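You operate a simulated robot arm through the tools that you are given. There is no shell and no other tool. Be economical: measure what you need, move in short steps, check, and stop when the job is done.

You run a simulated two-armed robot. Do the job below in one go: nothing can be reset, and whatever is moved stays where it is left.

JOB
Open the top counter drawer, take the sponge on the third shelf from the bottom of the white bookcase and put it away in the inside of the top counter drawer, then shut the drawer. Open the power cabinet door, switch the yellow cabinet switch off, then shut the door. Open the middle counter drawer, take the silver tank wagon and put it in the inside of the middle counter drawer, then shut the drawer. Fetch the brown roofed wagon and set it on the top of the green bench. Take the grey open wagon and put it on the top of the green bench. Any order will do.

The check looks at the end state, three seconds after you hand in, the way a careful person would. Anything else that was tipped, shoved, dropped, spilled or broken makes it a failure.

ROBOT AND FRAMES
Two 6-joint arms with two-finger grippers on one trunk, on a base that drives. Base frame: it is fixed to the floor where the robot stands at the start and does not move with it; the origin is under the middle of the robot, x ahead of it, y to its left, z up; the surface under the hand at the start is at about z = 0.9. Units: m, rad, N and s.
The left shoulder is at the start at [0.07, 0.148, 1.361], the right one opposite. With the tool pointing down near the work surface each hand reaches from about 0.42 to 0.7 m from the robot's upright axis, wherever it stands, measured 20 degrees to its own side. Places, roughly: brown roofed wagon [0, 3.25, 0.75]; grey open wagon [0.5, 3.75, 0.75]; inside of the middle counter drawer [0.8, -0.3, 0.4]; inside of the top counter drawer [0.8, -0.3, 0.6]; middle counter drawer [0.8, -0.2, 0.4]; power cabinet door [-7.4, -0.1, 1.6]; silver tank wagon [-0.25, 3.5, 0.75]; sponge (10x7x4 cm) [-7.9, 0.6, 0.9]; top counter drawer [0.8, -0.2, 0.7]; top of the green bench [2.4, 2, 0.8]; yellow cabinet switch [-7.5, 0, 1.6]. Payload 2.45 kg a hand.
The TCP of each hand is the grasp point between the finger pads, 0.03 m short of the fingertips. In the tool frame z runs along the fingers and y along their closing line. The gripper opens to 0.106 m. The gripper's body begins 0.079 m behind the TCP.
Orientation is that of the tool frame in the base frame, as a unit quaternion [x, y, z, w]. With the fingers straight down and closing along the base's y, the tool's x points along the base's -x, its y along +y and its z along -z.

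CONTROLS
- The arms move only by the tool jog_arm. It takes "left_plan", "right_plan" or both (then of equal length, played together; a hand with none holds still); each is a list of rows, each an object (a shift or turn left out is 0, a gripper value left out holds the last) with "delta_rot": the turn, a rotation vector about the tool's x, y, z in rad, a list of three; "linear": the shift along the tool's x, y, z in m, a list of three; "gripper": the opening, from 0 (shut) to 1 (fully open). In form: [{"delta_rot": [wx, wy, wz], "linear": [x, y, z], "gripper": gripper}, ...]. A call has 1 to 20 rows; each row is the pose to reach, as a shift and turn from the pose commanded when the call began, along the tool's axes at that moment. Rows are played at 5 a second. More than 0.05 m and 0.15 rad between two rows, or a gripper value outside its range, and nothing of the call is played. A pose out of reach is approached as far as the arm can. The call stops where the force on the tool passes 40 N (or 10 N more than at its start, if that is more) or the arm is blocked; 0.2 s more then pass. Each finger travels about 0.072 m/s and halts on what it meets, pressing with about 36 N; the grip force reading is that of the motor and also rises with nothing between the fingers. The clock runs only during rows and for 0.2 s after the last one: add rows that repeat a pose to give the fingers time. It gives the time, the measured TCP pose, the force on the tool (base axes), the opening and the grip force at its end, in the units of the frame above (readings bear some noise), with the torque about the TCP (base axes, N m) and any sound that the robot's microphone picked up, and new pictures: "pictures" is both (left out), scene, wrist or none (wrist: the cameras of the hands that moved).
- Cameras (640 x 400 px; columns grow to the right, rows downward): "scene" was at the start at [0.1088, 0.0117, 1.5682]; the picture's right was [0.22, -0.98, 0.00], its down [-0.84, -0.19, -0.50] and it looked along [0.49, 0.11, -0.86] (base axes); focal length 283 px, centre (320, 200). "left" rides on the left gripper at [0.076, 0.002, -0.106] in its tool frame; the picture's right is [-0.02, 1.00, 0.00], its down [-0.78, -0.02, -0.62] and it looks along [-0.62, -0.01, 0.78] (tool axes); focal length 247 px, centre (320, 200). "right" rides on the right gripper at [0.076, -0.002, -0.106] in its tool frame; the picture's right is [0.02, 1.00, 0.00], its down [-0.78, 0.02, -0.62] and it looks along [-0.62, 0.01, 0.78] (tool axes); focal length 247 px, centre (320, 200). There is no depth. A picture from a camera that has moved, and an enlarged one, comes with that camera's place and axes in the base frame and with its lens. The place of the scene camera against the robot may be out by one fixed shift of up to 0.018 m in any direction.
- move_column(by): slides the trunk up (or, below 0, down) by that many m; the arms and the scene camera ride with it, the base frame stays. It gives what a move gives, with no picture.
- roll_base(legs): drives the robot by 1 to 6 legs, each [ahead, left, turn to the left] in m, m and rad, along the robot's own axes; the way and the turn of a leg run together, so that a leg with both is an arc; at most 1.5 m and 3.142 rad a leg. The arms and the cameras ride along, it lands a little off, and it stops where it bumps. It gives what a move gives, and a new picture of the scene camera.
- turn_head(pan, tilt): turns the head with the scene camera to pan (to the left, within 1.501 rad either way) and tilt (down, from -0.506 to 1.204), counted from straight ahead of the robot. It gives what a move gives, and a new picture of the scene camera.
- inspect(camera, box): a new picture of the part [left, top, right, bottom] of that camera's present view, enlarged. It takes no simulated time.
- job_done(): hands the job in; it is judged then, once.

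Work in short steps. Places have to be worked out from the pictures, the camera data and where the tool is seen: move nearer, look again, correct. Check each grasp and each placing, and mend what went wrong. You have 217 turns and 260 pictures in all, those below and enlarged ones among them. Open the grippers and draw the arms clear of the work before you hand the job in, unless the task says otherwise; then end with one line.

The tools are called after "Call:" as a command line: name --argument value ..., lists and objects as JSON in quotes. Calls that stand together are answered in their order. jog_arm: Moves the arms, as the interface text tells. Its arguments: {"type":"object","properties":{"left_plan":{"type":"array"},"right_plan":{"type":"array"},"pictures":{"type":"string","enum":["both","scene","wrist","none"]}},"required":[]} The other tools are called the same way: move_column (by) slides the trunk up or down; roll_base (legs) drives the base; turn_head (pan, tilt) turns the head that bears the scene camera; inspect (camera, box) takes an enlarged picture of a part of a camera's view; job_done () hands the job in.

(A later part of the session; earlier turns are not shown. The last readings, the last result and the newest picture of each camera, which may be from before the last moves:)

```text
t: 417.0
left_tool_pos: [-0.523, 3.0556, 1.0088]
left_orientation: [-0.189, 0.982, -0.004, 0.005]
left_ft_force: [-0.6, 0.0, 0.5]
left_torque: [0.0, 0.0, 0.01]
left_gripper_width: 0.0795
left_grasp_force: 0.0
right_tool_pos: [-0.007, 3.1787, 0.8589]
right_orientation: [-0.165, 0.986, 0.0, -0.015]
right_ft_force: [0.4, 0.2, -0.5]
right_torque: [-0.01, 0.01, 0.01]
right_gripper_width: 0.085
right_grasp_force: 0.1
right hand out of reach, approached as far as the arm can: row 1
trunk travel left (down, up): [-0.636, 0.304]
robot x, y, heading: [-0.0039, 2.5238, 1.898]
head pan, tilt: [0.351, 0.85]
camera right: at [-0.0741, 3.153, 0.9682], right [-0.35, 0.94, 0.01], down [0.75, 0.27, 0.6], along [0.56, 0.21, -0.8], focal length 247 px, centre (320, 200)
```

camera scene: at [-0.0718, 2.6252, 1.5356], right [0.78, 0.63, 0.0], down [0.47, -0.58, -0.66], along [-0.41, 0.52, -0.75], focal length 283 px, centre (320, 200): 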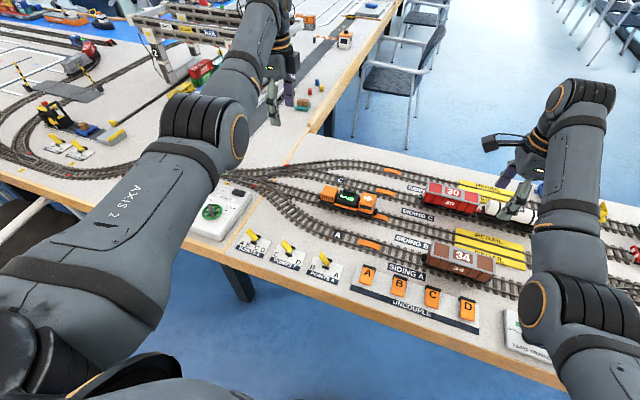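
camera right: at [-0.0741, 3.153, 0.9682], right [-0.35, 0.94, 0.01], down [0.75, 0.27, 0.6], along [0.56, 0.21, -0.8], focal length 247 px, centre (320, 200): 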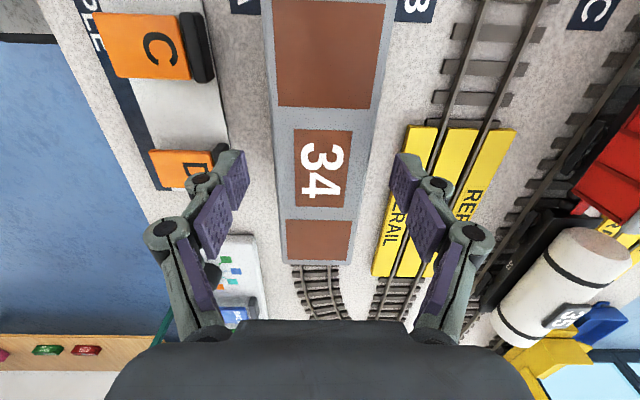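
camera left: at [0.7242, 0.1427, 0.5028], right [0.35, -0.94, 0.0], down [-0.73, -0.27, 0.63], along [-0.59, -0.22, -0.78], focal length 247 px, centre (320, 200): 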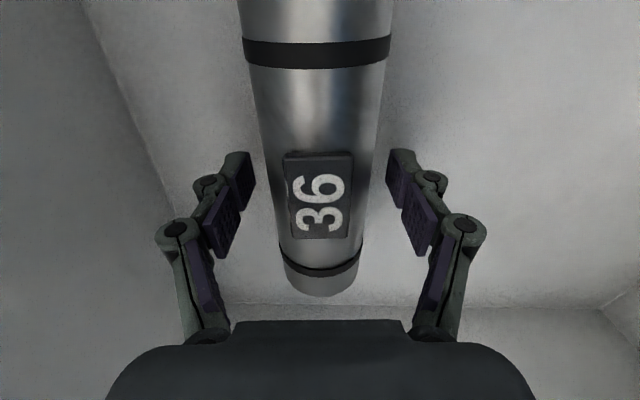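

Well centred. Descend to 0.81 and close.

Call:
jog_arm --right_plan '[{"linear": [0, 0.001, 0.025]}, {"linear": [0, 0.001, 0.05]}, {"linear": [0, 0.001, 0.05], "gripper": 0.6}, {"linear": [0, 0.001, 0.05], "gripper": 0.4}, {"linear": [0, 0.001, 0.05], "gripper": 0.3}, {"linear": [0, 0.001, 0.05], "gripper": 0.3}]' --pictures "wrist"

```text
t: 418.4
left_tool_pos: [-0.5233, 3.0559, 1.0084]
left_orientation: [-0.19, 0.982, -0.005, 0.005]
left_ft_force: [0.8, -0.2, 0.2]
left_torque: [0.0, 0.03, 0.02]
left_gripper_width: 0.0793
left_grasp_force: 0.1
right_tool_pos: [-0.0084, 3.1774, 0.8079]
right_orientation: [-0.165, 0.986, 0.001, -0.015]
right_ft_force: [0.2, 1.1, 0.9]
right_torque: [0.0, -0.01, -0.01]
right_gripper_width: 0.0507
right_grasp_force: 35.7
trunk travel left (down, up): [-0.636, 0.304]
robot x, y, heading: [-0.0017, 2.526, 1.898]
head pan, tilt: [0.351, 0.85]
camera right: at [-0.0758, 3.1528, 0.919], right [-0.35, 0.94, 0.01], down [0.75, 0.27, 0.6], along [0.56, 0.21, -0.8], focal length 247 px, centre (320, 200)
```

right: 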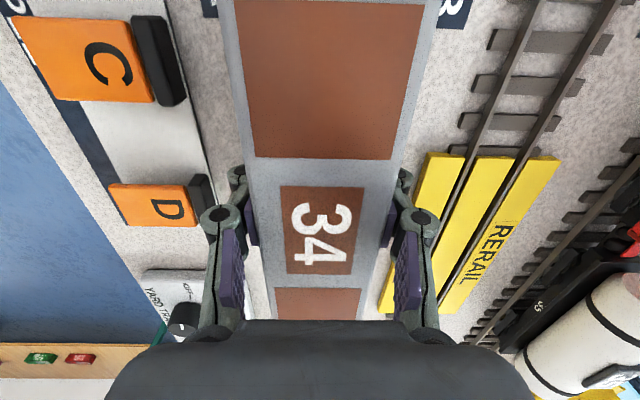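

Gripped (0.051 m, 36 N). Lift it with the trunk.

Call:
move_column --by 0.3

Call:
inspect --camera "right" --box '[0, 0, 640, 400]'

```text
t: 421.4
left_tool_pos: [-0.5244, 3.056, 1.3087]
left_orientation: [-0.188, 0.982, -0.005, 0.004]
left_ft_force: [0.3, -0.2, 0.1]
left_torque: [0.03, 0.02, 0.02]
left_gripper_width: 0.0794
left_grasp_force: 0.2
right_tool_pos: [-0.0082, 3.1789, 1.1085]
right_orientation: [-0.165, 0.986, 0.0, -0.014]
right_ft_force: [-0.4, 0.0, -2.1]
right_torque: [0.05, -0.01, 0.0]
right_gripper_width: 0.051
right_grasp_force: 35.6
trunk travel left (down, up): [-0.936, 0.004]
robot x, y, heading: [-0.0032, 2.5222, 1.895]
head pan, tilt: [0.351, 0.85]
```

```text
1.00 times, centred on (320, 200) of right (not enlarged: the box is as wide or as high as the picture)
camera zoom: at [-0.0758, 3.1534, 1.2186], right [-0.35, 0.94, 0.01], down [0.75, 0.27, 0.6], along [0.56, 0.21, -0.8], focal length 247 px, centre (320, 200)
```

zoom: 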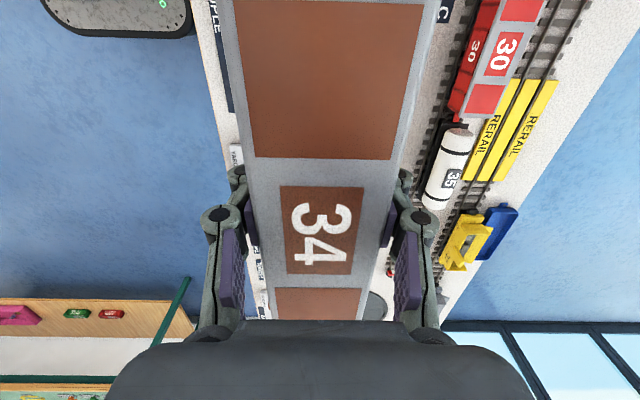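

Brown wagon is held. Drive round the table's right end to the far side for the grey wagon.

Call:
roll_base --legs '[[-0.48, 0, 0], [0, -1.1, 0], [0.45, -0.3, 0], [0.45, -0.42, 0], [1.45, 0, 0], [0, 1.25, 0]]'

Call:
roll_base --legs '[[0, 0, 3.141]]'

Call:
inspect --camera "left" --box '[0, 0, 640, 400]'

```text
t: 448.0
left_tool_pos: [-0.5845, 5.0195, 1.3104]
left_orientation: [-0.184, 0.983, -0.005, 0.005]
left_ft_force: [-0.4, 0.5, 0.0]
left_torque: [0.0, 0.01, 0.01]
left_gripper_width: 0.0795
left_grasp_force: 0.1
right_tool_pos: [-0.0678, 5.1373, 1.1086]
right_orientation: [-0.16, 0.987, 0.001, -0.015]
right_ft_force: [-0.4, -0.7, -2.8]
right_torque: [0.01, 0.01, 0.0]
right_gripper_width: 0.0506
right_grasp_force: 36.0
trunk travel left (down, up): [-0.936, 0.004]
robot x, y, heading: [-0.0648, 4.4779, 1.891]
head pan, tilt: [0.351, 0.85]
camera scene: at [-0.137, 4.5882, 1.6852], right [0.79, 0.62, 0.0], down [0.46, -0.59, -0.66], along [-0.41, 0.52, -0.75], focal length 283 px, centre (320, 200)
```

scene: 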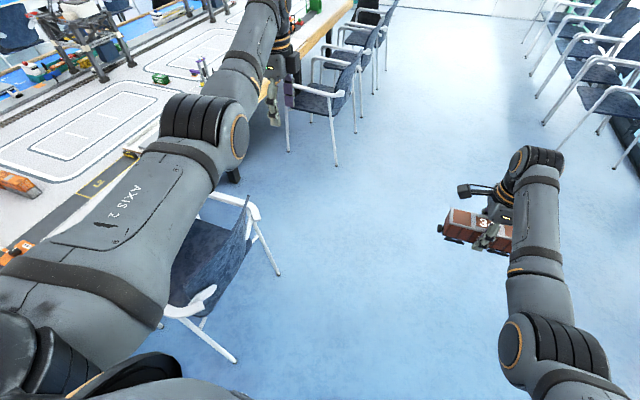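

```text
t: 455.7
left_tool_pos: [0.4359, 3.9291, 1.3088]
left_orientation: [0.985, 0.172, -0.004, -0.004]
left_ft_force: [0.0, -0.2, -0.2]
left_torque: [-0.02, 0.05, 0.02]
left_gripper_width: 0.0794
left_grasp_force: 0.0
right_tool_pos: [-0.0835, 3.8246, 1.1087]
right_orientation: [0.989, 0.147, 0.014, 0.001]
right_ft_force: [-0.2, -0.4, -2.6]
right_torque: [0.01, 0.0, 0.01]
right_gripper_width: 0.0509
right_grasp_force: 36.0
trunk travel left (down, up): [-0.936, 0.004]
robot x, y, heading: [-0.0675, 4.48, -1.287]
head pan, tilt: [0.351, 0.85]
camera scene: at [-0.0128, 4.3665, 1.6852], right [-0.8, -0.6, 0.0], down [-0.45, 0.6, -0.66], along [0.39, -0.53, -0.75], focal length 283 px, centre (320, 200)
```

scene: 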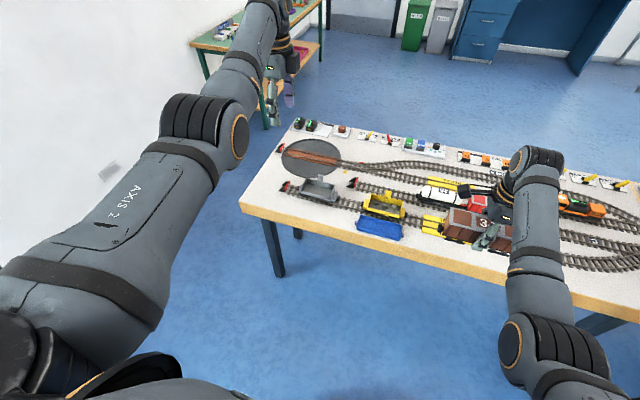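

```text
1.00 times, centred on (320, 200) of left (not enlarged: the box is as wide or as high as the picture)
camera zoom: at [0.5089, 3.9521, 1.4145], right [0.32, -0.95, -0.01], down [-0.74, -0.25, 0.63], along [-0.6, -0.19, -0.78], focal length 247 px, centre (320, 200)
```

zoom: 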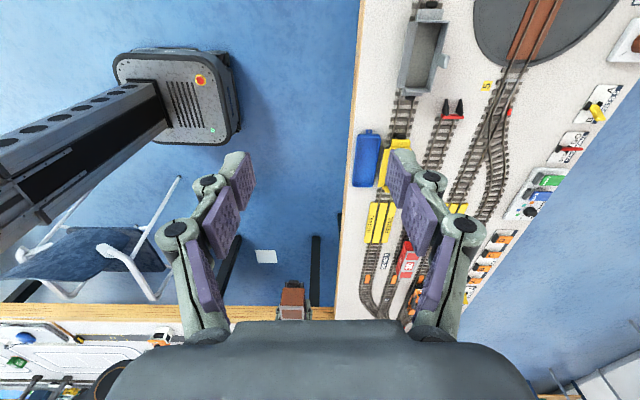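

Grey wagon ≈ (0.49,3.717). Straighten heading, move forward 0.225 and right 0.055, raise the right hand, then lower the trunk.

Call:
jog_arm --right_plan '[{"linear": [0, 0, -0.045]}, {"linear": [0, 0, -0.09]}, {"linear": [0, 0, -0.135]}, {"linear": [0, 0, -0.18]}, {"linear": [0, 0, -0.22]}]' --pictures "none"

Call:
roll_base --legs '[[0, 0, 0.04], [0.225, -0.055, 0]]'

Call:
move_column --by -0.33

Call:
inspect --camera "left" --box '[0, 0, 640, 400]'

```text
t: 456.9
left_tool_pos: [0.4356, 3.9307, 1.3085]
left_orientation: [0.985, 0.172, -0.004, -0.004]
left_ft_force: [-0.1, 0.7, -0.4]
left_torque: [0.0, -0.02, -0.04]
left_gripper_width: 0.0793
left_grasp_force: 0.0
right_tool_pos: [-0.0736, 3.7781, 1.3271]
right_orientation: [0.989, 0.146, 0.014, 0.0]
right_ft_force: [-0.5, -0.9, -2.6]
right_torque: [-0.02, 0.02, 0.03]
right_gripper_width: 0.0507
right_grasp_force: 36.2
right hand out of reach, approached as far as the arm can: row 2, 3, 4, 5
trunk travel left (down, up): [-0.936, 0.004]
robot x, y, heading: [-0.0668, 4.4787, -1.278]
head pan, tilt: [0.351, 0.85]
```

```text
t: 459.0
left_tool_pos: [0.4773, 3.7265, 1.3111]
left_orientation: [0.981, 0.192, -0.005, -0.002]
left_ft_force: [-0.5, 1.2, 0.0]
left_torque: [-0.06, -0.02, 0.02]
left_gripper_width: 0.0793
left_grasp_force: 0.0
right_tool_pos: [-0.0259, 3.5536, 1.3295]
right_orientation: [0.986, 0.167, 0.013, 0.002]
right_ft_force: [-0.4, 0.8, -1.6]
right_torque: [-0.07, 0.01, 0.01]
right_gripper_width: 0.0508
right_grasp_force: 36.3
trunk travel left (down, up): [-0.936, 0.004]
robot x, y, heading: [-0.0415, 4.2516, -1.239]
head pan, tilt: [0.351, 0.85]
camera scene: at [0.0111, 4.1474, 1.6857], right [-0.78, -0.63, 0.0], down [-0.47, 0.58, -0.66], along [0.42, -0.51, -0.75], focal length 283 px, centre (320, 200)
```

scene: 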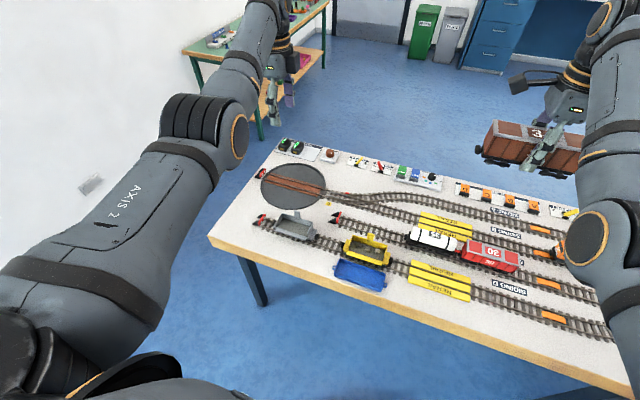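

```text
t: 462.2
left_tool_pos: [0.4785, 3.7219, 0.978]
left_orientation: [0.981, 0.192, -0.005, -0.005]
left_ft_force: [1.7, 1.1, -1.0]
left_torque: [0.05, 0.0, 0.01]
left_gripper_width: 0.0794
left_grasp_force: 0.0
right_tool_pos: [-0.0252, 3.5479, 0.9969]
right_orientation: [0.986, 0.168, 0.014, 0.001]
right_ft_force: [0.6, 1.0, -2.1]
right_torque: [-0.02, 0.01, 0.01]
right_gripper_width: 0.0508
right_grasp_force: 36.0
trunk travel left (down, up): [-0.606, 0.334]
robot x, y, heading: [-0.0454, 4.2537, -1.24]
head pan, tilt: [0.351, 0.85]
```

```text
1.00 times, centred on (320, 200) of left (not enlarged: the box is as wide or as high as the picture)
camera zoom: at [0.5504, 3.7484, 1.0846], right [0.36, -0.93, -0.01], down [-0.73, -0.28, 0.63], along [-0.59, -0.22, -0.78], focal length 247 px, centre (320, 200)
```

zoom: 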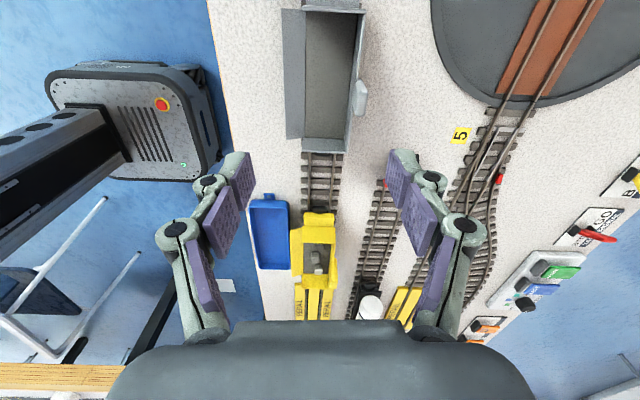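

Nearly above the grey wagon; enlarge it to judge its sides.

Call:
inspect --camera "left" --box '[220, 0, 420, 125]'

```text
3.20 times, centred on (320, 62) of left
camera zoom: at [0.5504, 3.7484, 1.0846], right [0.36, -0.93, -0.01], down [-0.73, -0.28, 0.63], along [-0.59, -0.22, -0.78], focal length 790 px, centre (320, 640)
```

zoom: 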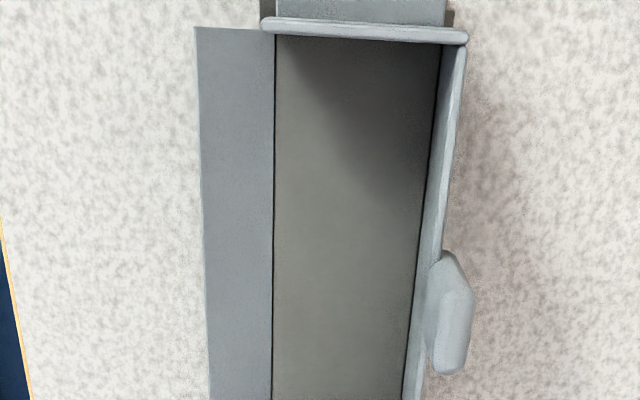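

The wagon's near side has a lowered flap; total width ≈0.08 m. I'll grip across flap edge and far wall with the hand fully open. Lower by trunk 0.1, shift 5 mm.

Call:
move_column --by -0.1

Call:
jog_arm --left_plan '[{"linear": [0.002, 0.005, 0], "gripper": 1.0}, {"linear": [0.002, 0.005, 0], "gripper": 1.0}, {"linear": [0.002, 0.005, 0.02], "gripper": 1.0}]' --pictures "wrist"

```text
t: 463.6
left_tool_pos: [0.478, 3.7215, 0.879]
left_orientation: [0.981, 0.192, -0.004, -0.004]
left_ft_force: [0.1, 0.5, -0.2]
left_torque: [-0.03, -0.01, 0.02]
left_gripper_width: 0.0796
left_grasp_force: 0.1
right_tool_pos: [-0.0252, 3.5496, 0.8958]
right_orientation: [0.986, 0.169, 0.014, 0.0]
right_ft_force: [0.2, 0.1, -3.1]
right_torque: [0.03, 0.02, -0.02]
right_gripper_width: 0.0505
right_grasp_force: 36.2
trunk travel left (down, up): [-0.506, 0.434]
robot x, y, heading: [-0.0496, 4.2529, -1.239]
head pan, tilt: [0.351, 0.85]
```

```text
t: 464.4
left_tool_pos: [0.4833, 3.7174, 0.858]
left_orientation: [0.981, 0.192, -0.005, -0.004]
left_ft_force: [0.7, -0.2, 0.0]
left_torque: [0.02, 0.02, 0.01]
left_gripper_width: 0.1061
left_grasp_force: 0.1
right_tool_pos: [-0.0239, 3.5488, 0.8951]
right_orientation: [0.986, 0.167, 0.013, 0.0]
right_ft_force: [0.8, -0.7, -1.2]
right_torque: [0.03, 0.02, 0.01]
right_gripper_width: 0.0506
right_grasp_force: 36.1
trunk travel left (down, up): [-0.506, 0.434]
robot x, y, heading: [-0.0453, 4.2547, -1.238]
head pan, tilt: [0.351, 0.85]
camera left: at [0.5547, 3.7441, 0.9639], right [0.36, -0.93, -0.01], down [-0.73, -0.28, 0.63], along [-0.59, -0.22, -0.78], focal length 247 px, centre (320, 200)
```

left: 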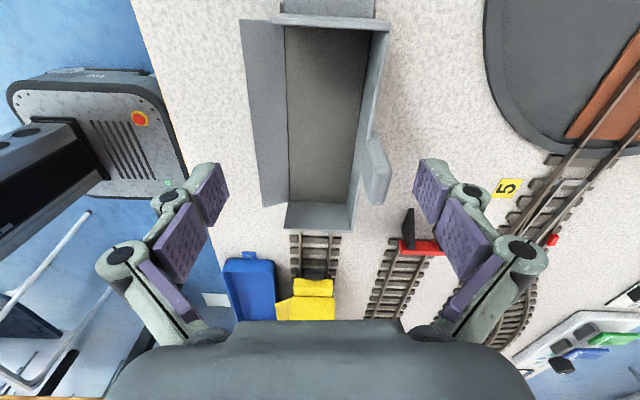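

Aligned. Descend to 0.807 and close.

Call:
jog_arm --left_plan '[{"linear": [-0.006, 0, 0.025]}, {"linear": [-0.006, 0, 0.05]}, {"linear": [-0.006, 0, 0.05], "gripper": 0.8}, {"linear": [-0.006, 0, 0.05], "gripper": 0.6}, {"linear": [-0.006, 0, 0.05], "gripper": 0.45}, {"linear": [-0.006, 0, 0.05], "gripper": 0.4}]' --pictures "wrist"

```text
t: 465.8
left_tool_pos: [0.4766, 3.7185, 0.8115]
left_orientation: [0.981, 0.192, -0.003, -0.003]
left_ft_force: [0.5, 2.4, 17.2]
left_torque: [0.27, -0.07, -0.26]
left_gripper_width: 0.0771
left_grasp_force: 36.1
right_tool_pos: [-0.0277, 3.5517, 0.8965]
right_orientation: [0.986, 0.168, 0.015, 0.001]
right_ft_force: [0.5, -0.3, -2.4]
right_torque: [0.05, 0.01, 0.0]
right_gripper_width: 0.0508
right_grasp_force: 35.7
trunk travel left (down, up): [-0.506, 0.434]
robot x, y, heading: [-0.0494, 4.2551, -1.236]
head pan, tilt: [0.351, 0.85]
camera left: at [0.5471, 3.7444, 0.9178], right [0.36, -0.93, 0.0], down [-0.73, -0.28, 0.63], along [-0.59, -0.22, -0.78], focal length 247 px, centre (320, 200)
```

left: 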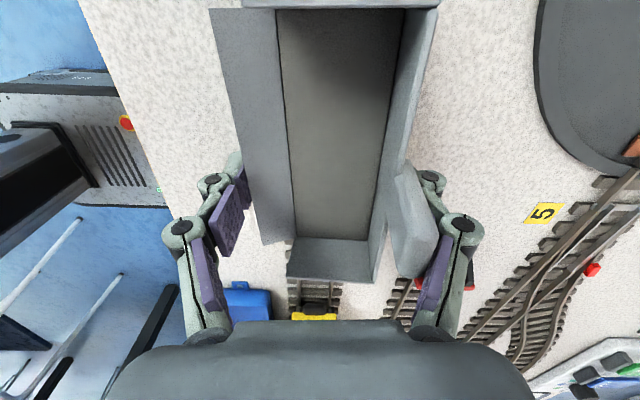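

Gripped at 0.077 m with some upward force. Lift slowly and check.

Call:
jog_arm --left_plan '[{"linear": [0, 0, -0.01]}, {"linear": [0, 0, -0.02]}, {"linear": [0, 0, -0.035]}]' --pictures "wrist"

```text
t: 466.6
left_tool_pos: [0.4782, 3.7162, 0.8423]
left_orientation: [0.981, 0.192, -0.005, -0.005]
left_ft_force: [-0.3, 0.1, -2.7]
left_torque: [-0.02, -0.01, 0.02]
left_gripper_width: 0.0765
left_grasp_force: 35.7
right_tool_pos: [-0.0247, 3.5485, 0.8958]
right_orientation: [0.986, 0.167, 0.012, 0.0]
right_ft_force: [-0.4, -0.3, -2.2]
right_torque: [0.03, -0.02, 0.0]
right_gripper_width: 0.0507
right_grasp_force: 35.8
trunk travel left (down, up): [-0.506, 0.434]
robot x, y, heading: [-0.0434, 4.254, -1.239]
head pan, tilt: [0.351, 0.85]
camera left: at [0.5487, 3.7424, 0.9478], right [0.36, -0.93, -0.01], down [-0.73, -0.28, 0.63], along [-0.59, -0.21, -0.78], focal length 247 px, centre (320, 200)
```

left: 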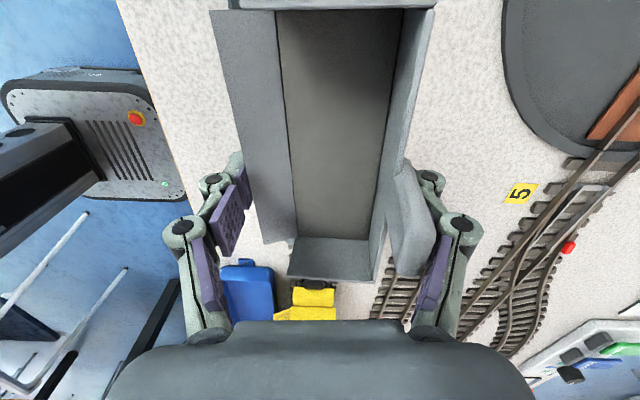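

Grey wagon is held level. Raise the trunk and drive back round to the bench.

Call:
move_column --by 0.4

Call:
roll_base --legs '[[-0.24, 0, 0], [0, 1.33, 0], [1.45, 0, 0], [0.45, -0.42, 0], [0.6, -0.4, 0], [0, 0, 1.565]]'

Call:
turn_head --pan 0.0 --tilt 0.55

```text
t: 470.4
left_tool_pos: [0.4775, 3.7154, 1.2427]
left_orientation: [0.981, 0.192, -0.004, -0.004]
left_ft_force: [-0.1, -0.1, -3.4]
left_torque: [-0.05, -0.02, 0.02]
left_gripper_width: 0.0763
left_grasp_force: 35.7
right_tool_pos: [-0.0256, 3.5492, 1.2949]
right_orientation: [0.986, 0.168, 0.014, -0.001]
right_ft_force: [0.5, 0.0, -2.0]
right_torque: [0.0, -0.01, 0.0]
right_gripper_width: 0.0506
right_grasp_force: 36.0
trunk travel left (down, up): [-0.906, 0.034]
robot x, y, heading: [-0.0475, 4.2541, -1.237]
head pan, tilt: [0.351, 0.85]
```

```text
t: 495.7
left_tool_pos: [1.7275, 2.8256, 1.2438]
left_orientation: [0.557, 0.83, -0.006, 0.0]
left_ft_force: [-0.4, 0.2, -2.5]
left_torque: [-0.05, -0.01, 0.0]
left_gripper_width: 0.0759
left_grasp_force: 36.0
right_tool_pos: [1.8955, 2.3242, 1.2956]
right_orientation: [0.578, 0.816, 0.009, -0.011]
right_ft_force: [0.8, -0.4, -1.3]
right_torque: [-0.01, -0.04, -0.03]
right_gripper_width: 0.0506
right_grasp_force: 36.3
trunk travel left (down, up): [-0.906, 0.034]
robot x, y, heading: [1.1895, 2.2992, 0.336]
head pan, tilt: [0.351, 0.85]
camera scene: at [1.2945, 2.3635, 1.6551], right [0.63, -0.78, 0.0], down [-0.58, -0.47, -0.66], along [0.51, 0.42, -0.75], focal length 283 px, centre (320, 200)
```

scene: 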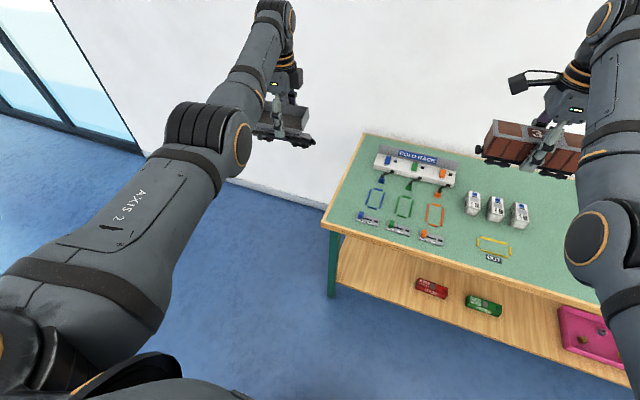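

```text
t: 496.5
left_tool_pos: [1.7274, 2.8251, 1.2432]
left_orientation: [0.557, 0.83, -0.007, 0.0]
left_ft_force: [0.5, 0.1, -3.6]
left_torque: [-0.03, -0.03, -0.01]
left_gripper_width: 0.0756
left_grasp_force: 36.2
right_tool_pos: [1.896, 2.3239, 1.2942]
right_orientation: [0.578, 0.816, 0.009, -0.01]
right_ft_force: [0.9, -0.8, -1.2]
right_torque: [-0.01, -0.01, 0.01]
right_gripper_width: 0.051
right_grasp_force: 36.1
trunk travel left (down, up): [-0.906, 0.034]
robot x, y, heading: [1.1933, 2.3023, 0.335]
head pan, tilt: [0.0, 0.55]
camera scene: at [1.3184, 2.3443, 1.6805], right [0.33, -0.94, 0.0], down [-0.49, -0.17, -0.85], along [0.8, 0.28, -0.52], focal length 283 px, centre (320, 200)
```

scene: 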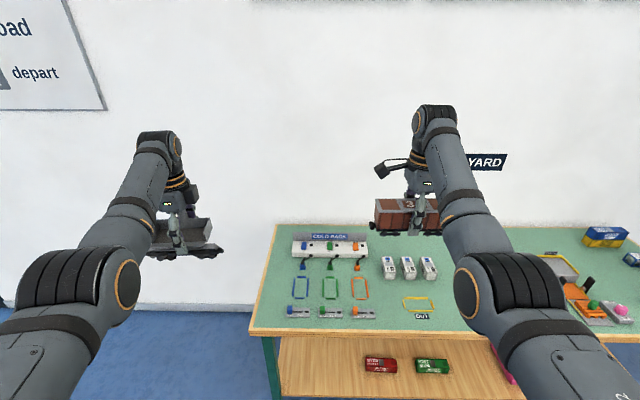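

I plan to use the free gap on the bench between the yellow ring and the purple tray, around (2.12,1.97). Shift right so the right hand lines up, and look.

Call:
roll_base --legs '[[0, -0.41, 0]]'

Call:
inspect --camera "right" --box '[0, 0, 640, 400]'

```text
t: 499.1
left_tool_pos: [1.8626, 2.4385, 1.2422]
left_orientation: [0.559, 0.829, -0.007, 0.0]
left_ft_force: [0.2, 0.5, -3.2]
left_torque: [-0.04, -0.07, -0.02]
left_gripper_width: 0.0758
left_grasp_force: 36.4
right_tool_pos: [2.0286, 1.9376, 1.296]
right_orientation: [0.579, 0.815, 0.009, -0.009]
right_ft_force: [-0.3, 0.5, -2.1]
right_torque: [0.01, -0.05, -0.01]
right_gripper_width: 0.0508
right_grasp_force: 35.6
trunk travel left (down, up): [-0.906, 0.034]
robot x, y, heading: [1.3224, 1.9081, 0.332]
head pan, tilt: [0.0, 0.55]
camera scene: at [1.4518, 1.9575, 1.6805], right [0.33, -0.95, 0.0], down [-0.49, -0.17, -0.85], along [0.81, 0.28, -0.52], focal length 283 px, centre (320, 200)
```

scene: 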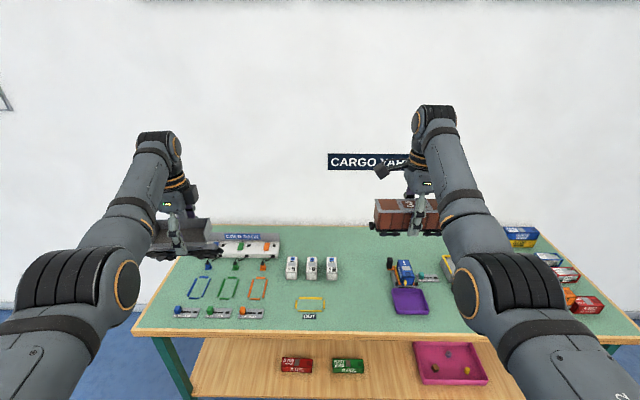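

```text
1.00 times, centred on (320, 200) of right (not enlarged: the box is as wide or as high as the picture)
camera zoom: at [2.0045, 2.0052, 1.4052], right [0.94, 0.35, 0.0], down [0.28, -0.75, 0.6], along [0.21, -0.56, -0.8], focal length 247 px, centre (320, 200)
```

zoom: 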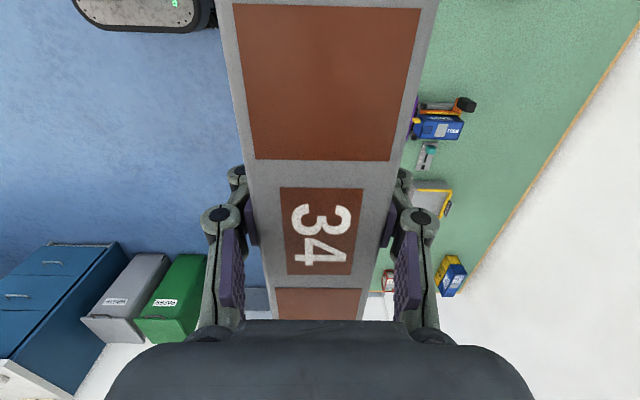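

The gap ahead is free: brown goes at ~0.185 m behind the front edge, between crates and tray. Move forward 0.25 and left 0.05, then lower partway.

Call:
roll_base --legs '[[0.245, 0.05, 0]]'

Call:
move_column --by -0.2

Call:
jog_arm --right_plan '[{"linear": [0, 0, 0.045]}, {"linear": [0, 0, 0.09]}, {"linear": [0, 0, 0.13]}]'

```text
t: 500.9
left_tool_pos: [2.0732, 2.5626, 1.2454]
left_orientation: [0.558, 0.83, -0.006, 0.001]
left_ft_force: [-0.2, -0.3, -2.2]
left_torque: [-0.01, -0.05, 0.0]
left_gripper_width: 0.0756
left_grasp_force: 35.8
right_tool_pos: [2.241, 2.0611, 1.2975]
right_orientation: [0.578, 0.816, 0.011, -0.01]
right_ft_force: [-0.3, -0.6, -1.3]
right_torque: [0.04, -0.07, -0.02]
right_gripper_width: 0.0508
right_grasp_force: 35.6
trunk travel left (down, up): [-0.906, 0.034]
robot x, y, heading: [1.5404, 2.0393, 0.33]
head pan, tilt: [0.0, 0.55]
camera scene: at [1.6626, 2.0796, 1.681], right [0.33, -0.94, 0.0], down [-0.49, -0.17, -0.85], along [0.81, 0.28, -0.52], focal length 283 px, centre (320, 200)
```

scene: 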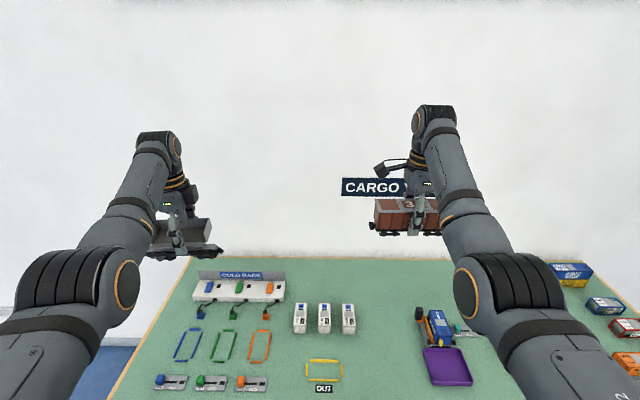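

```text
t: 503.1
left_tool_pos: [2.0756, 2.5641, 1.0438]
left_orientation: [0.558, 0.83, -0.006, 0.0]
left_ft_force: [0.0, -1.1, -3.8]
left_torque: [-0.02, -0.06, -0.01]
left_gripper_width: 0.0754
left_grasp_force: 36.2
right_tool_pos: [2.2442, 2.0625, 1.0951]
right_orientation: [0.578, 0.816, 0.009, -0.01]
right_ft_force: [0.0, 0.5, -2.2]
right_torque: [-0.04, -0.01, -0.02]
right_gripper_width: 0.0505
right_grasp_force: 35.7
trunk travel left (down, up): [-0.706, 0.234]
robot x, y, heading: [1.5389, 2.0359, 0.334]
head pan, tilt: [0.0, 0.55]
```

```text
t: 503.9
left_tool_pos: [2.075, 2.5639, 1.0424]
left_orientation: [0.558, 0.83, -0.007, 0.0]
left_ft_force: [0.3, 0.5, -2.9]
left_torque: [-0.02, -0.01, -0.03]
left_gripper_width: 0.0753
left_grasp_force: 35.4
right_tool_pos: [2.2443, 2.0645, 0.9655]
right_orientation: [0.578, 0.816, 0.01, -0.01]
right_ft_force: [0.4, -0.1, -2.2]
right_torque: [0.03, 0.02, -0.03]
right_gripper_width: 0.0506
right_grasp_force: 35.5
trunk travel left (down, up): [-0.706, 0.234]
robot x, y, heading: [1.541, 2.0384, 0.333]
head pan, tilt: [0.0, 0.55]
camera scene: at [1.6671, 2.0818, 1.4806], right [0.33, -0.94, 0.0], down [-0.49, -0.17, -0.85], along [0.8, 0.28, -0.52], focal length 283 px, centre (320, 200)
camera right: at [2.219, 2.1347, 1.0752], right [0.94, 0.35, 0.01], down [0.28, -0.75, 0.6], along [0.22, -0.56, -0.8], focal length 247 px, centre (320, 200)
```

scene: 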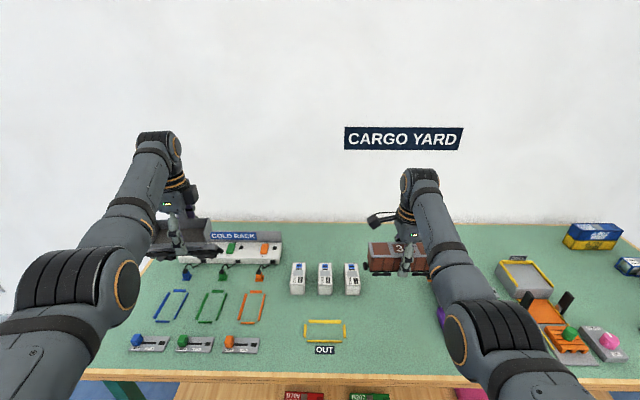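
right: 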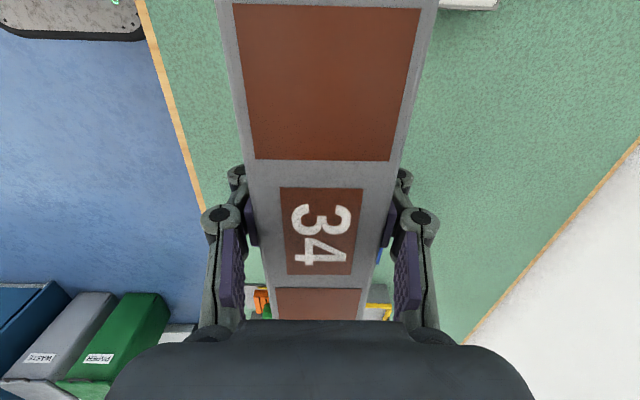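

Computed clearances: shift 1.5 cm back and 1 cm left, then lower until contact.

Call:
jog_arm --right_plan '[{"linear": [0.01, -0.015, 0.02]}, {"linear": [0.01, -0.015, 0.05]}, {"linear": [0.01, -0.015, 0.08]}, {"linear": [0.01, -0.015, 0.095]}, {"linear": [0.01, -0.015, 0.11]}, {"linear": [0.01, -0.015, 0.12]}, {"linear": [0.01, -0.015, 0.13]}, {"linear": [0.01, -0.015, 0.14]}]' --pictures "scene"

```text
t: 505.6
left_tool_pos: [2.0763, 2.5641, 1.0432]
left_orientation: [0.558, 0.83, -0.007, -0.001]
left_ft_force: [-1.2, -0.1, -4.4]
left_torque: [-0.03, -0.05, 0.01]
left_gripper_width: 0.0753
left_grasp_force: 36.3
right_tool_pos: [2.2262, 2.0737, 0.8244]
right_orientation: [0.578, 0.816, 0.008, -0.009]
right_ft_force: [0.2, -0.2, -2.3]
right_torque: [0.03, 0.02, -0.02]
right_gripper_width: 0.0508
right_grasp_force: 36.2
trunk travel left (down, up): [-0.706, 0.234]
robot x, y, heading: [1.5386, 2.037, 0.335]
head pan, tilt: [0.0, 0.55]
camera scene: at [1.667, 2.082, 1.4805], right [0.33, -0.94, 0.0], down [-0.49, -0.17, -0.85], along [0.8, 0.28, -0.52], focal length 283 px, centre (320, 200)
```

scene: 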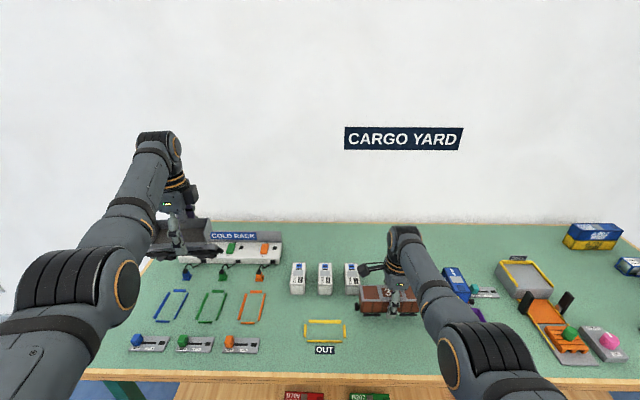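

No contact yet. Enlarge to check clearances.

Call:
inspect --camera "scene" --box '[280, 230, 520, 380]'

```text
2.67 times, centred on (400, 305) of scene
camera zoom: at [1.667, 2.082, 1.4805], right [0.33, -0.94, 0.0], down [-0.49, -0.17, -0.85], along [0.8, 0.28, -0.52], focal length 755 px, centre (107, -80)
```

zoom: 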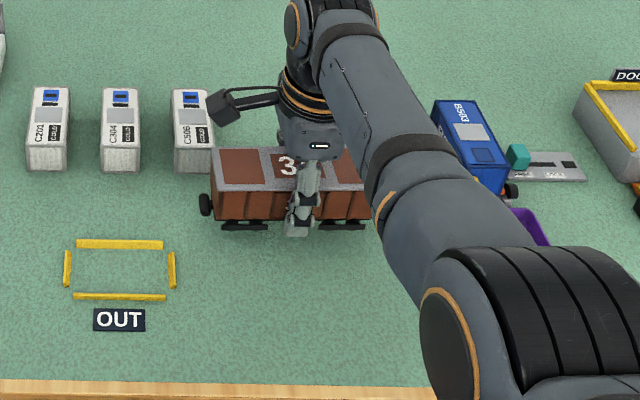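

Shift 2.5 cm right (away from the crate) and lower on to contact.

Call:
jog_arm --right_plan '[{"linear": [-0.025, 0, 0]}, {"linear": [-0.025, 0, 0.01]}, {"linear": [-0.025, 0, 0.016]}, {"linear": [-0.025, 0, 0.022]}, {"linear": [-0.025, 0, 0.028]}, {"linear": [-0.025, 0, 0.034]}, {"linear": [-0.025, 0, 0.04]}, {"linear": [-0.025, 0, 0.046]}]' --pictures "none"

```text
t: 507.4
left_tool_pos: [2.0731, 2.5642, 1.0426]
left_orientation: [0.557, 0.83, -0.005, 0.001]
left_ft_force: [-1.0, -0.2, -3.0]
left_torque: [-0.02, -0.04, -0.01]
left_gripper_width: 0.0753
left_grasp_force: 36.3
right_tool_pos: [2.2224, 2.0482, 0.7877]
right_orientation: [0.577, 0.817, 0.009, -0.01]
right_ft_force: [-0.9, 1.3, 9.8]
right_torque: [-0.13, -0.04, 0.0]
right_gripper_width: 0.0488
right_grasp_force: 36.4
right hand out of reach, approached as far as the arm can: row 5, 6, 7, 8
trunk travel left (down, up): [-0.706, 0.234]
robot x, y, heading: [1.5414, 2.0411, 0.329]
head pan, tilt: [0.0, 0.55]
```

Contact (≈10 N). Release and rise.

Call:
jog_arm --right_plan '[{"linear": [0, 0, -0.004], "gripper": 0.7}, {"linear": [0, 0, -0.004], "gripper": 0.7}, {"linear": [0, 0, -0.004], "gripper": 0.7}, {"linear": [0, 0, -0.04]}, {"linear": [0, 0, -0.085]}, {"linear": [0, 0, -0.13]}, {"linear": [0, 0, -0.175]}, {"linear": [0, 0, -0.22]}]' --pictures "scene"

```text
t: 509.2
left_tool_pos: [2.0728, 2.5636, 1.0444]
left_orientation: [0.558, 0.83, -0.006, 0.0]
left_ft_force: [-0.8, 0.1, -2.5]
left_torque: [-0.06, -0.04, 0.01]
left_gripper_width: 0.0753
left_grasp_force: 35.6
right_tool_pos: [2.2649, 2.057, 1.0072]
right_orientation: [0.578, 0.816, 0.008, -0.01]
right_ft_force: [-0.9, 0.8, 0.0]
right_torque: [-0.01, -0.04, 0.0]
right_gripper_width: 0.0741
right_grasp_force: 0.1
right hand out of reach, approached as far as the arm can: row 4, 5, 6, 7, 8
trunk travel left (down, up): [-0.706, 0.234]
robot x, y, heading: [1.5454, 2.0392, 0.336]
head pan, tilt: [0.0, 0.55]
camera scene: at [1.6648, 2.0819, 1.4807], right [0.33, -0.94, 0.0], down [-0.49, -0.17, -0.85], along [0.81, 0.28, -0.52], focal length 283 px, centre (320, 200)
```

scene: 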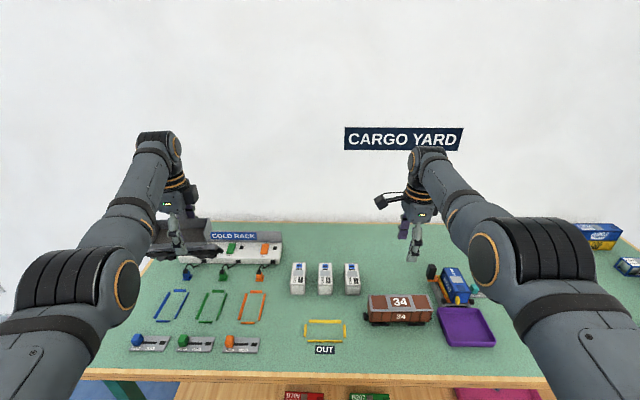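

Brown wagon stands on the bench. Now bring the grey wagon over the strip in front of it: raise, shift base right 0.51 and back 0.12.

Call:
move_column --by 0.15

Call:
roll_base --legs '[[-0.122, 0, 0], [0, -0.511, 0]]'

Call:
inspect --camera "left" --box '[0, 0, 640, 400]'

```text
t: 511.0
left_tool_pos: [2.0763, 2.563, 1.1929]
left_orientation: [0.558, 0.83, -0.006, 0.0]
left_ft_force: [0.4, 0.8, -3.6]
left_torque: [-0.02, -0.03, 0.03]
left_gripper_width: 0.075
left_grasp_force: 36.3
right_tool_pos: [2.266, 2.0571, 1.1568]
right_orientation: [0.578, 0.816, 0.008, -0.011]
right_ft_force: [-0.2, 0.3, 0.4]
right_torque: [0.0, -0.02, 0.05]
right_gripper_width: 0.0743
right_grasp_force: 0.0
trunk travel left (down, up): [-0.856, 0.084]
robot x, y, heading: [1.5411, 2.0383, 0.333]
head pan, tilt: [0.0, 0.55]
```

```text
t: 514.8
left_tool_pos: [2.1285, 2.0394, 1.1915]
left_orientation: [0.559, 0.829, -0.008, 0.0]
left_ft_force: [0.7, 0.5, -3.4]
left_torque: [-0.05, -0.04, 0.0]
left_gripper_width: 0.0748
left_grasp_force: 36.0
right_tool_pos: [2.3181, 1.533, 1.157]
right_orientation: [0.578, 0.816, 0.009, -0.01]
right_ft_force: [0.0, 0.4, 0.6]
right_torque: [-0.02, 0.03, 0.01]
right_gripper_width: 0.0741
right_grasp_force: 0.1
trunk travel left (down, up): [-0.856, 0.084]
robot x, y, heading: [1.5948, 1.5152, 0.329]
head pan, tilt: [0.0, 0.55]
camera scene: at [1.7188, 1.5586, 1.6306], right [0.33, -0.95, 0.0], down [-0.49, -0.17, -0.85], along [0.81, 0.28, -0.52], focal length 283 px, centre (320, 200)
```

scene: 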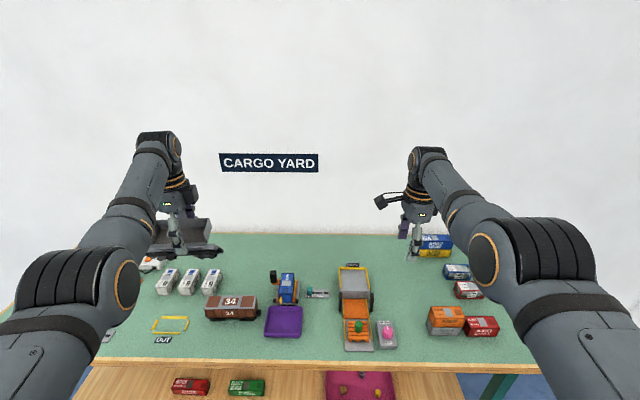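

```text
1.00 times, centred on (320, 200) of left (not enlarged: the box is as wide or as high as the picture)
camera zoom: at [2.1017, 2.1118, 1.298], right [0.93, 0.36, -0.01], down [0.28, -0.72, 0.63], along [0.22, -0.59, -0.78], focal length 247 px, centre (320, 200)
```

zoom: 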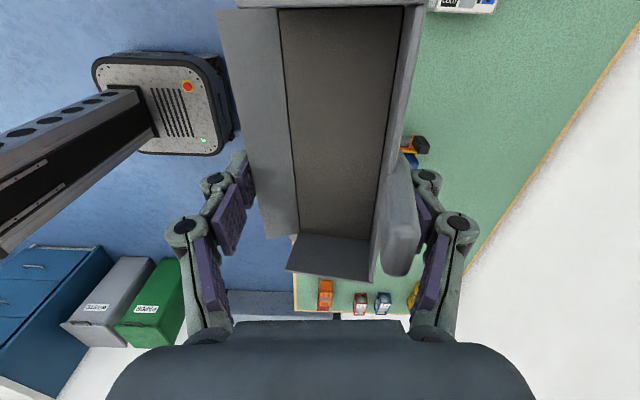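

The strip in front of the brown wagon fits; the left hand is at depth ≈0.067 m from the edge, as wanted. Lower the trunk, then the left hand to just above the surface.

Call:
move_column --by -0.17

Call:
jog_arm --left_plan '[{"linear": [0, 0, 0.045]}, {"linear": [0, 0, 0.09]}, {"linear": [0, 0, 0.135]}, {"linear": [0, 0, 0.18]}]' --pictures "wrist"

Call:
inspect --camera "scene" --box '[100, 220, 340, 370]'

```text
t: 516.8
left_tool_pos: [2.1285, 2.0369, 1.0233]
left_orientation: [0.558, 0.83, -0.006, 0.0]
left_ft_force: [-0.7, 0.3, -1.5]
left_torque: [-0.03, -0.04, 0.0]
left_gripper_width: 0.0746
left_grasp_force: 36.4
right_tool_pos: [2.3187, 1.5316, 0.987]
right_orientation: [0.579, 0.815, 0.009, -0.01]
right_ft_force: [0.4, 0.5, 0.6]
right_torque: [-0.01, -0.01, 0.0]
right_gripper_width: 0.0745
right_grasp_force: 0.1
trunk travel left (down, up): [-0.686, 0.254]
robot x, y, heading: [1.593, 1.5134, 0.336]
head pan, tilt: [0.0, 0.55]
```

```text
t: 517.8
left_tool_pos: [2.1175, 2.0296, 0.8443]
left_orientation: [0.558, 0.83, -0.006, 0.0]
left_ft_force: [-0.7, 1.2, -3.7]
left_torque: [-0.04, -0.04, -0.01]
left_gripper_width: 0.0744
left_grasp_force: 35.8
left hand out of reach, approached as far as the arm can: row 3, 4
right_tool_pos: [2.3198, 1.5308, 0.9854]
right_orientation: [0.579, 0.815, 0.008, -0.011]
right_ft_force: [0.4, -1.0, -0.2]
right_torque: [-0.02, 0.01, 0.02]
right_gripper_width: 0.0742
right_grasp_force: 0.1
trunk travel left (down, up): [-0.686, 0.254]
robot x, y, heading: [1.5915, 1.5149, 0.332]
head pan, tilt: [0.0, 0.55]
camera left: at [2.0908, 2.1021, 0.9498], right [0.93, 0.36, -0.01], down [0.28, -0.73, 0.63], along [0.22, -0.59, -0.78], focal length 247 px, centre (320, 200)
```

left: 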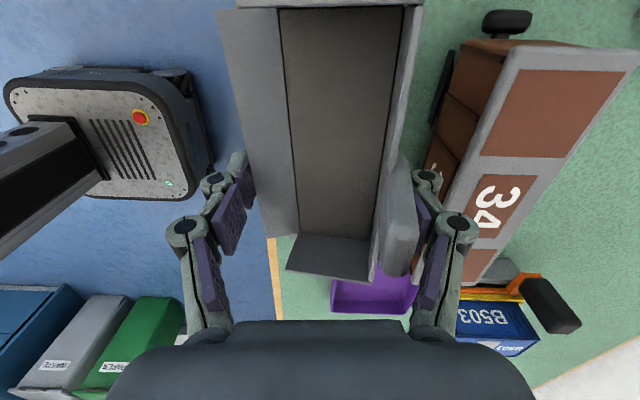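

```text
2.67 times, centred on (220, 295) of scene
camera zoom: at [1.7199, 1.5578, 1.4605], right [0.33, -0.95, 0.0], down [-0.49, -0.17, -0.85], along [0.81, 0.28, -0.52], focal length 755 px, centre (587, -53)
```

zoom: 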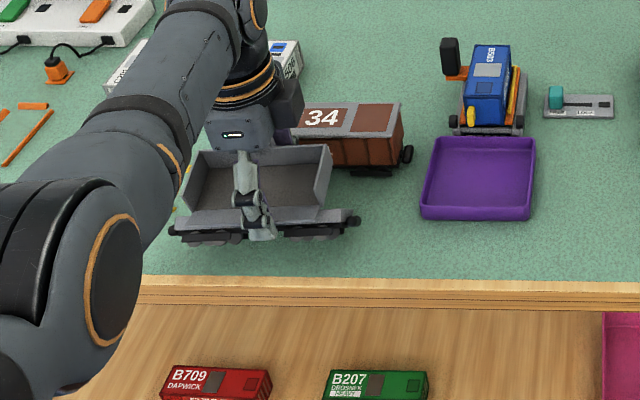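

Slightly nearer the edge than planned; shift 1.2 cm inward and lower by trunk to the surface.

Call:
jog_arm --left_plan '[{"linear": [0, 0.012, 0]}, {"linear": [0, 0.012, 0]}]' --pictures "none"

Call:
move_column --by -0.045

```text
t: 518.4
left_tool_pos: [2.1203, 2.026, 0.8476]
left_orientation: [0.558, 0.83, -0.007, -0.001]
left_ft_force: [-0.2, -0.9, -3.1]
left_torque: [-0.05, -0.06, -0.01]
left_gripper_width: 0.0748
left_grasp_force: 36.0
left hand out of reach, approached as far as the arm can: row 1, 2
right_tool_pos: [2.3193, 1.5298, 0.9872]
right_orientation: [0.579, 0.816, 0.009, -0.011]
right_ft_force: [0.4, 0.2, -0.1]
right_torque: [0.0, -0.01, -0.03]
right_gripper_width: 0.0742
right_grasp_force: 0.1
trunk travel left (down, up): [-0.686, 0.254]
robot x, y, heading: [1.5945, 1.5109, 0.335]
head pan, tilt: [0.0, 0.55]
```

```text
t: 519.2
left_tool_pos: [2.12, 2.0253, 0.808]
left_orientation: [0.558, 0.83, -0.003, 0.001]
left_ft_force: [-3.8, -2.2, 19.9]
left_torque: [0.17, -0.4, 0.27]
left_gripper_width: 0.0701
left_grasp_force: 35.4
right_tool_pos: [2.3173, 1.5283, 0.9431]
right_orientation: [0.579, 0.816, 0.01, -0.01]
right_ft_force: [-0.2, 0.1, 0.4]
right_torque: [-0.01, 0.03, 0.03]
right_gripper_width: 0.0744
right_grasp_force: 0.0
trunk travel left (down, up): [-0.641, 0.299]
robot x, y, heading: [1.5926, 1.5147, 0.335]
head pan, tilt: [0.0, 0.55]
```

Contact (20 N). Relieve slightly, then look and release.

Call:
move_column --by 0.008

Call:
inspect --camera "scene" --box '[100, 220, 340, 370]'

```text
t: 519.8
left_tool_pos: [2.1193, 2.0267, 0.8102]
left_orientation: [0.559, 0.829, -0.007, -0.001]
left_ft_force: [0.8, 0.6, -1.5]
left_torque: [0.06, 0.0, -0.07]
left_gripper_width: 0.0676
left_grasp_force: 35.5
right_tool_pos: [2.3191, 1.5299, 0.9501]
right_orientation: [0.578, 0.816, 0.009, -0.011]
right_ft_force: [0.3, -0.1, -0.2]
right_torque: [0.0, 0.0, 0.03]
right_gripper_width: 0.0742
right_grasp_force: 0.0
trunk travel left (down, up): [-0.649, 0.291]
robot x, y, heading: [1.5946, 1.511, 0.33]
head pan, tilt: [0.0, 0.55]
```

```text
2.67 times, centred on (220, 295) of scene
camera zoom: at [1.7186, 1.556, 1.4236], right [0.33, -0.95, 0.0], down [-0.49, -0.17, -0.85], along [0.81, 0.28, -0.52], focal length 755 px, centre (587, -53)
```

zoom: 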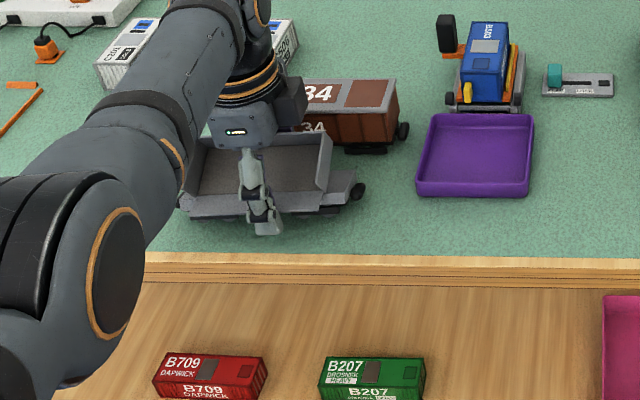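

Partly supported. Open the fingers gently and lift away a little.

Call:
jog_arm --left_plan '[{"gripper": 0.7}, {"gripper": 0.78}, {"gripper": 0.88}, {"gripper": 0.88}, {"gripper": 0.88}]' --pictures "wrist"

```text
t: 521.0
left_tool_pos: [2.1201, 2.0256, 0.8117]
left_orientation: [0.558, 0.83, -0.007, 0.0]
left_ft_force: [-0.5, -0.8, -0.7]
left_torque: [-0.01, -0.01, -0.02]
left_gripper_width: 0.0932
left_grasp_force: 0.0
right_tool_pos: [2.3191, 1.5305, 0.9503]
right_orientation: [0.578, 0.816, 0.008, -0.011]
right_ft_force: [0.9, 0.9, 0.5]
right_torque: [0.0, -0.02, 0.0]
right_gripper_width: 0.0742
right_grasp_force: 0.1
trunk travel left (down, up): [-0.649, 0.291]
robot x, y, heading: [1.5887, 1.513, 0.332]
head pan, tilt: [0.0, 0.55]
camera left: at [2.0924, 2.0983, 0.9171], right [0.93, 0.36, -0.01], down [0.28, -0.73, 0.63], along [0.22, -0.59, -0.78], focal length 247 px, centre (320, 200)
```

left: 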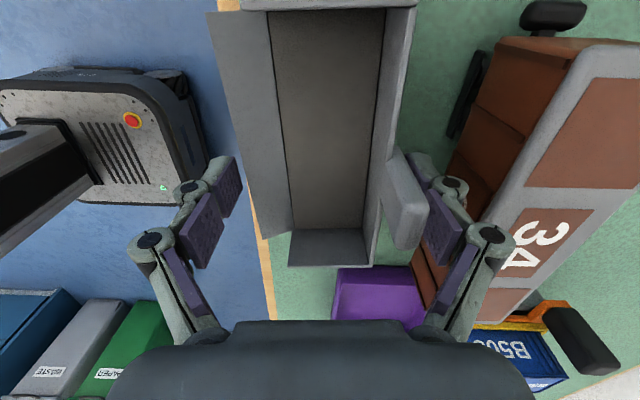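

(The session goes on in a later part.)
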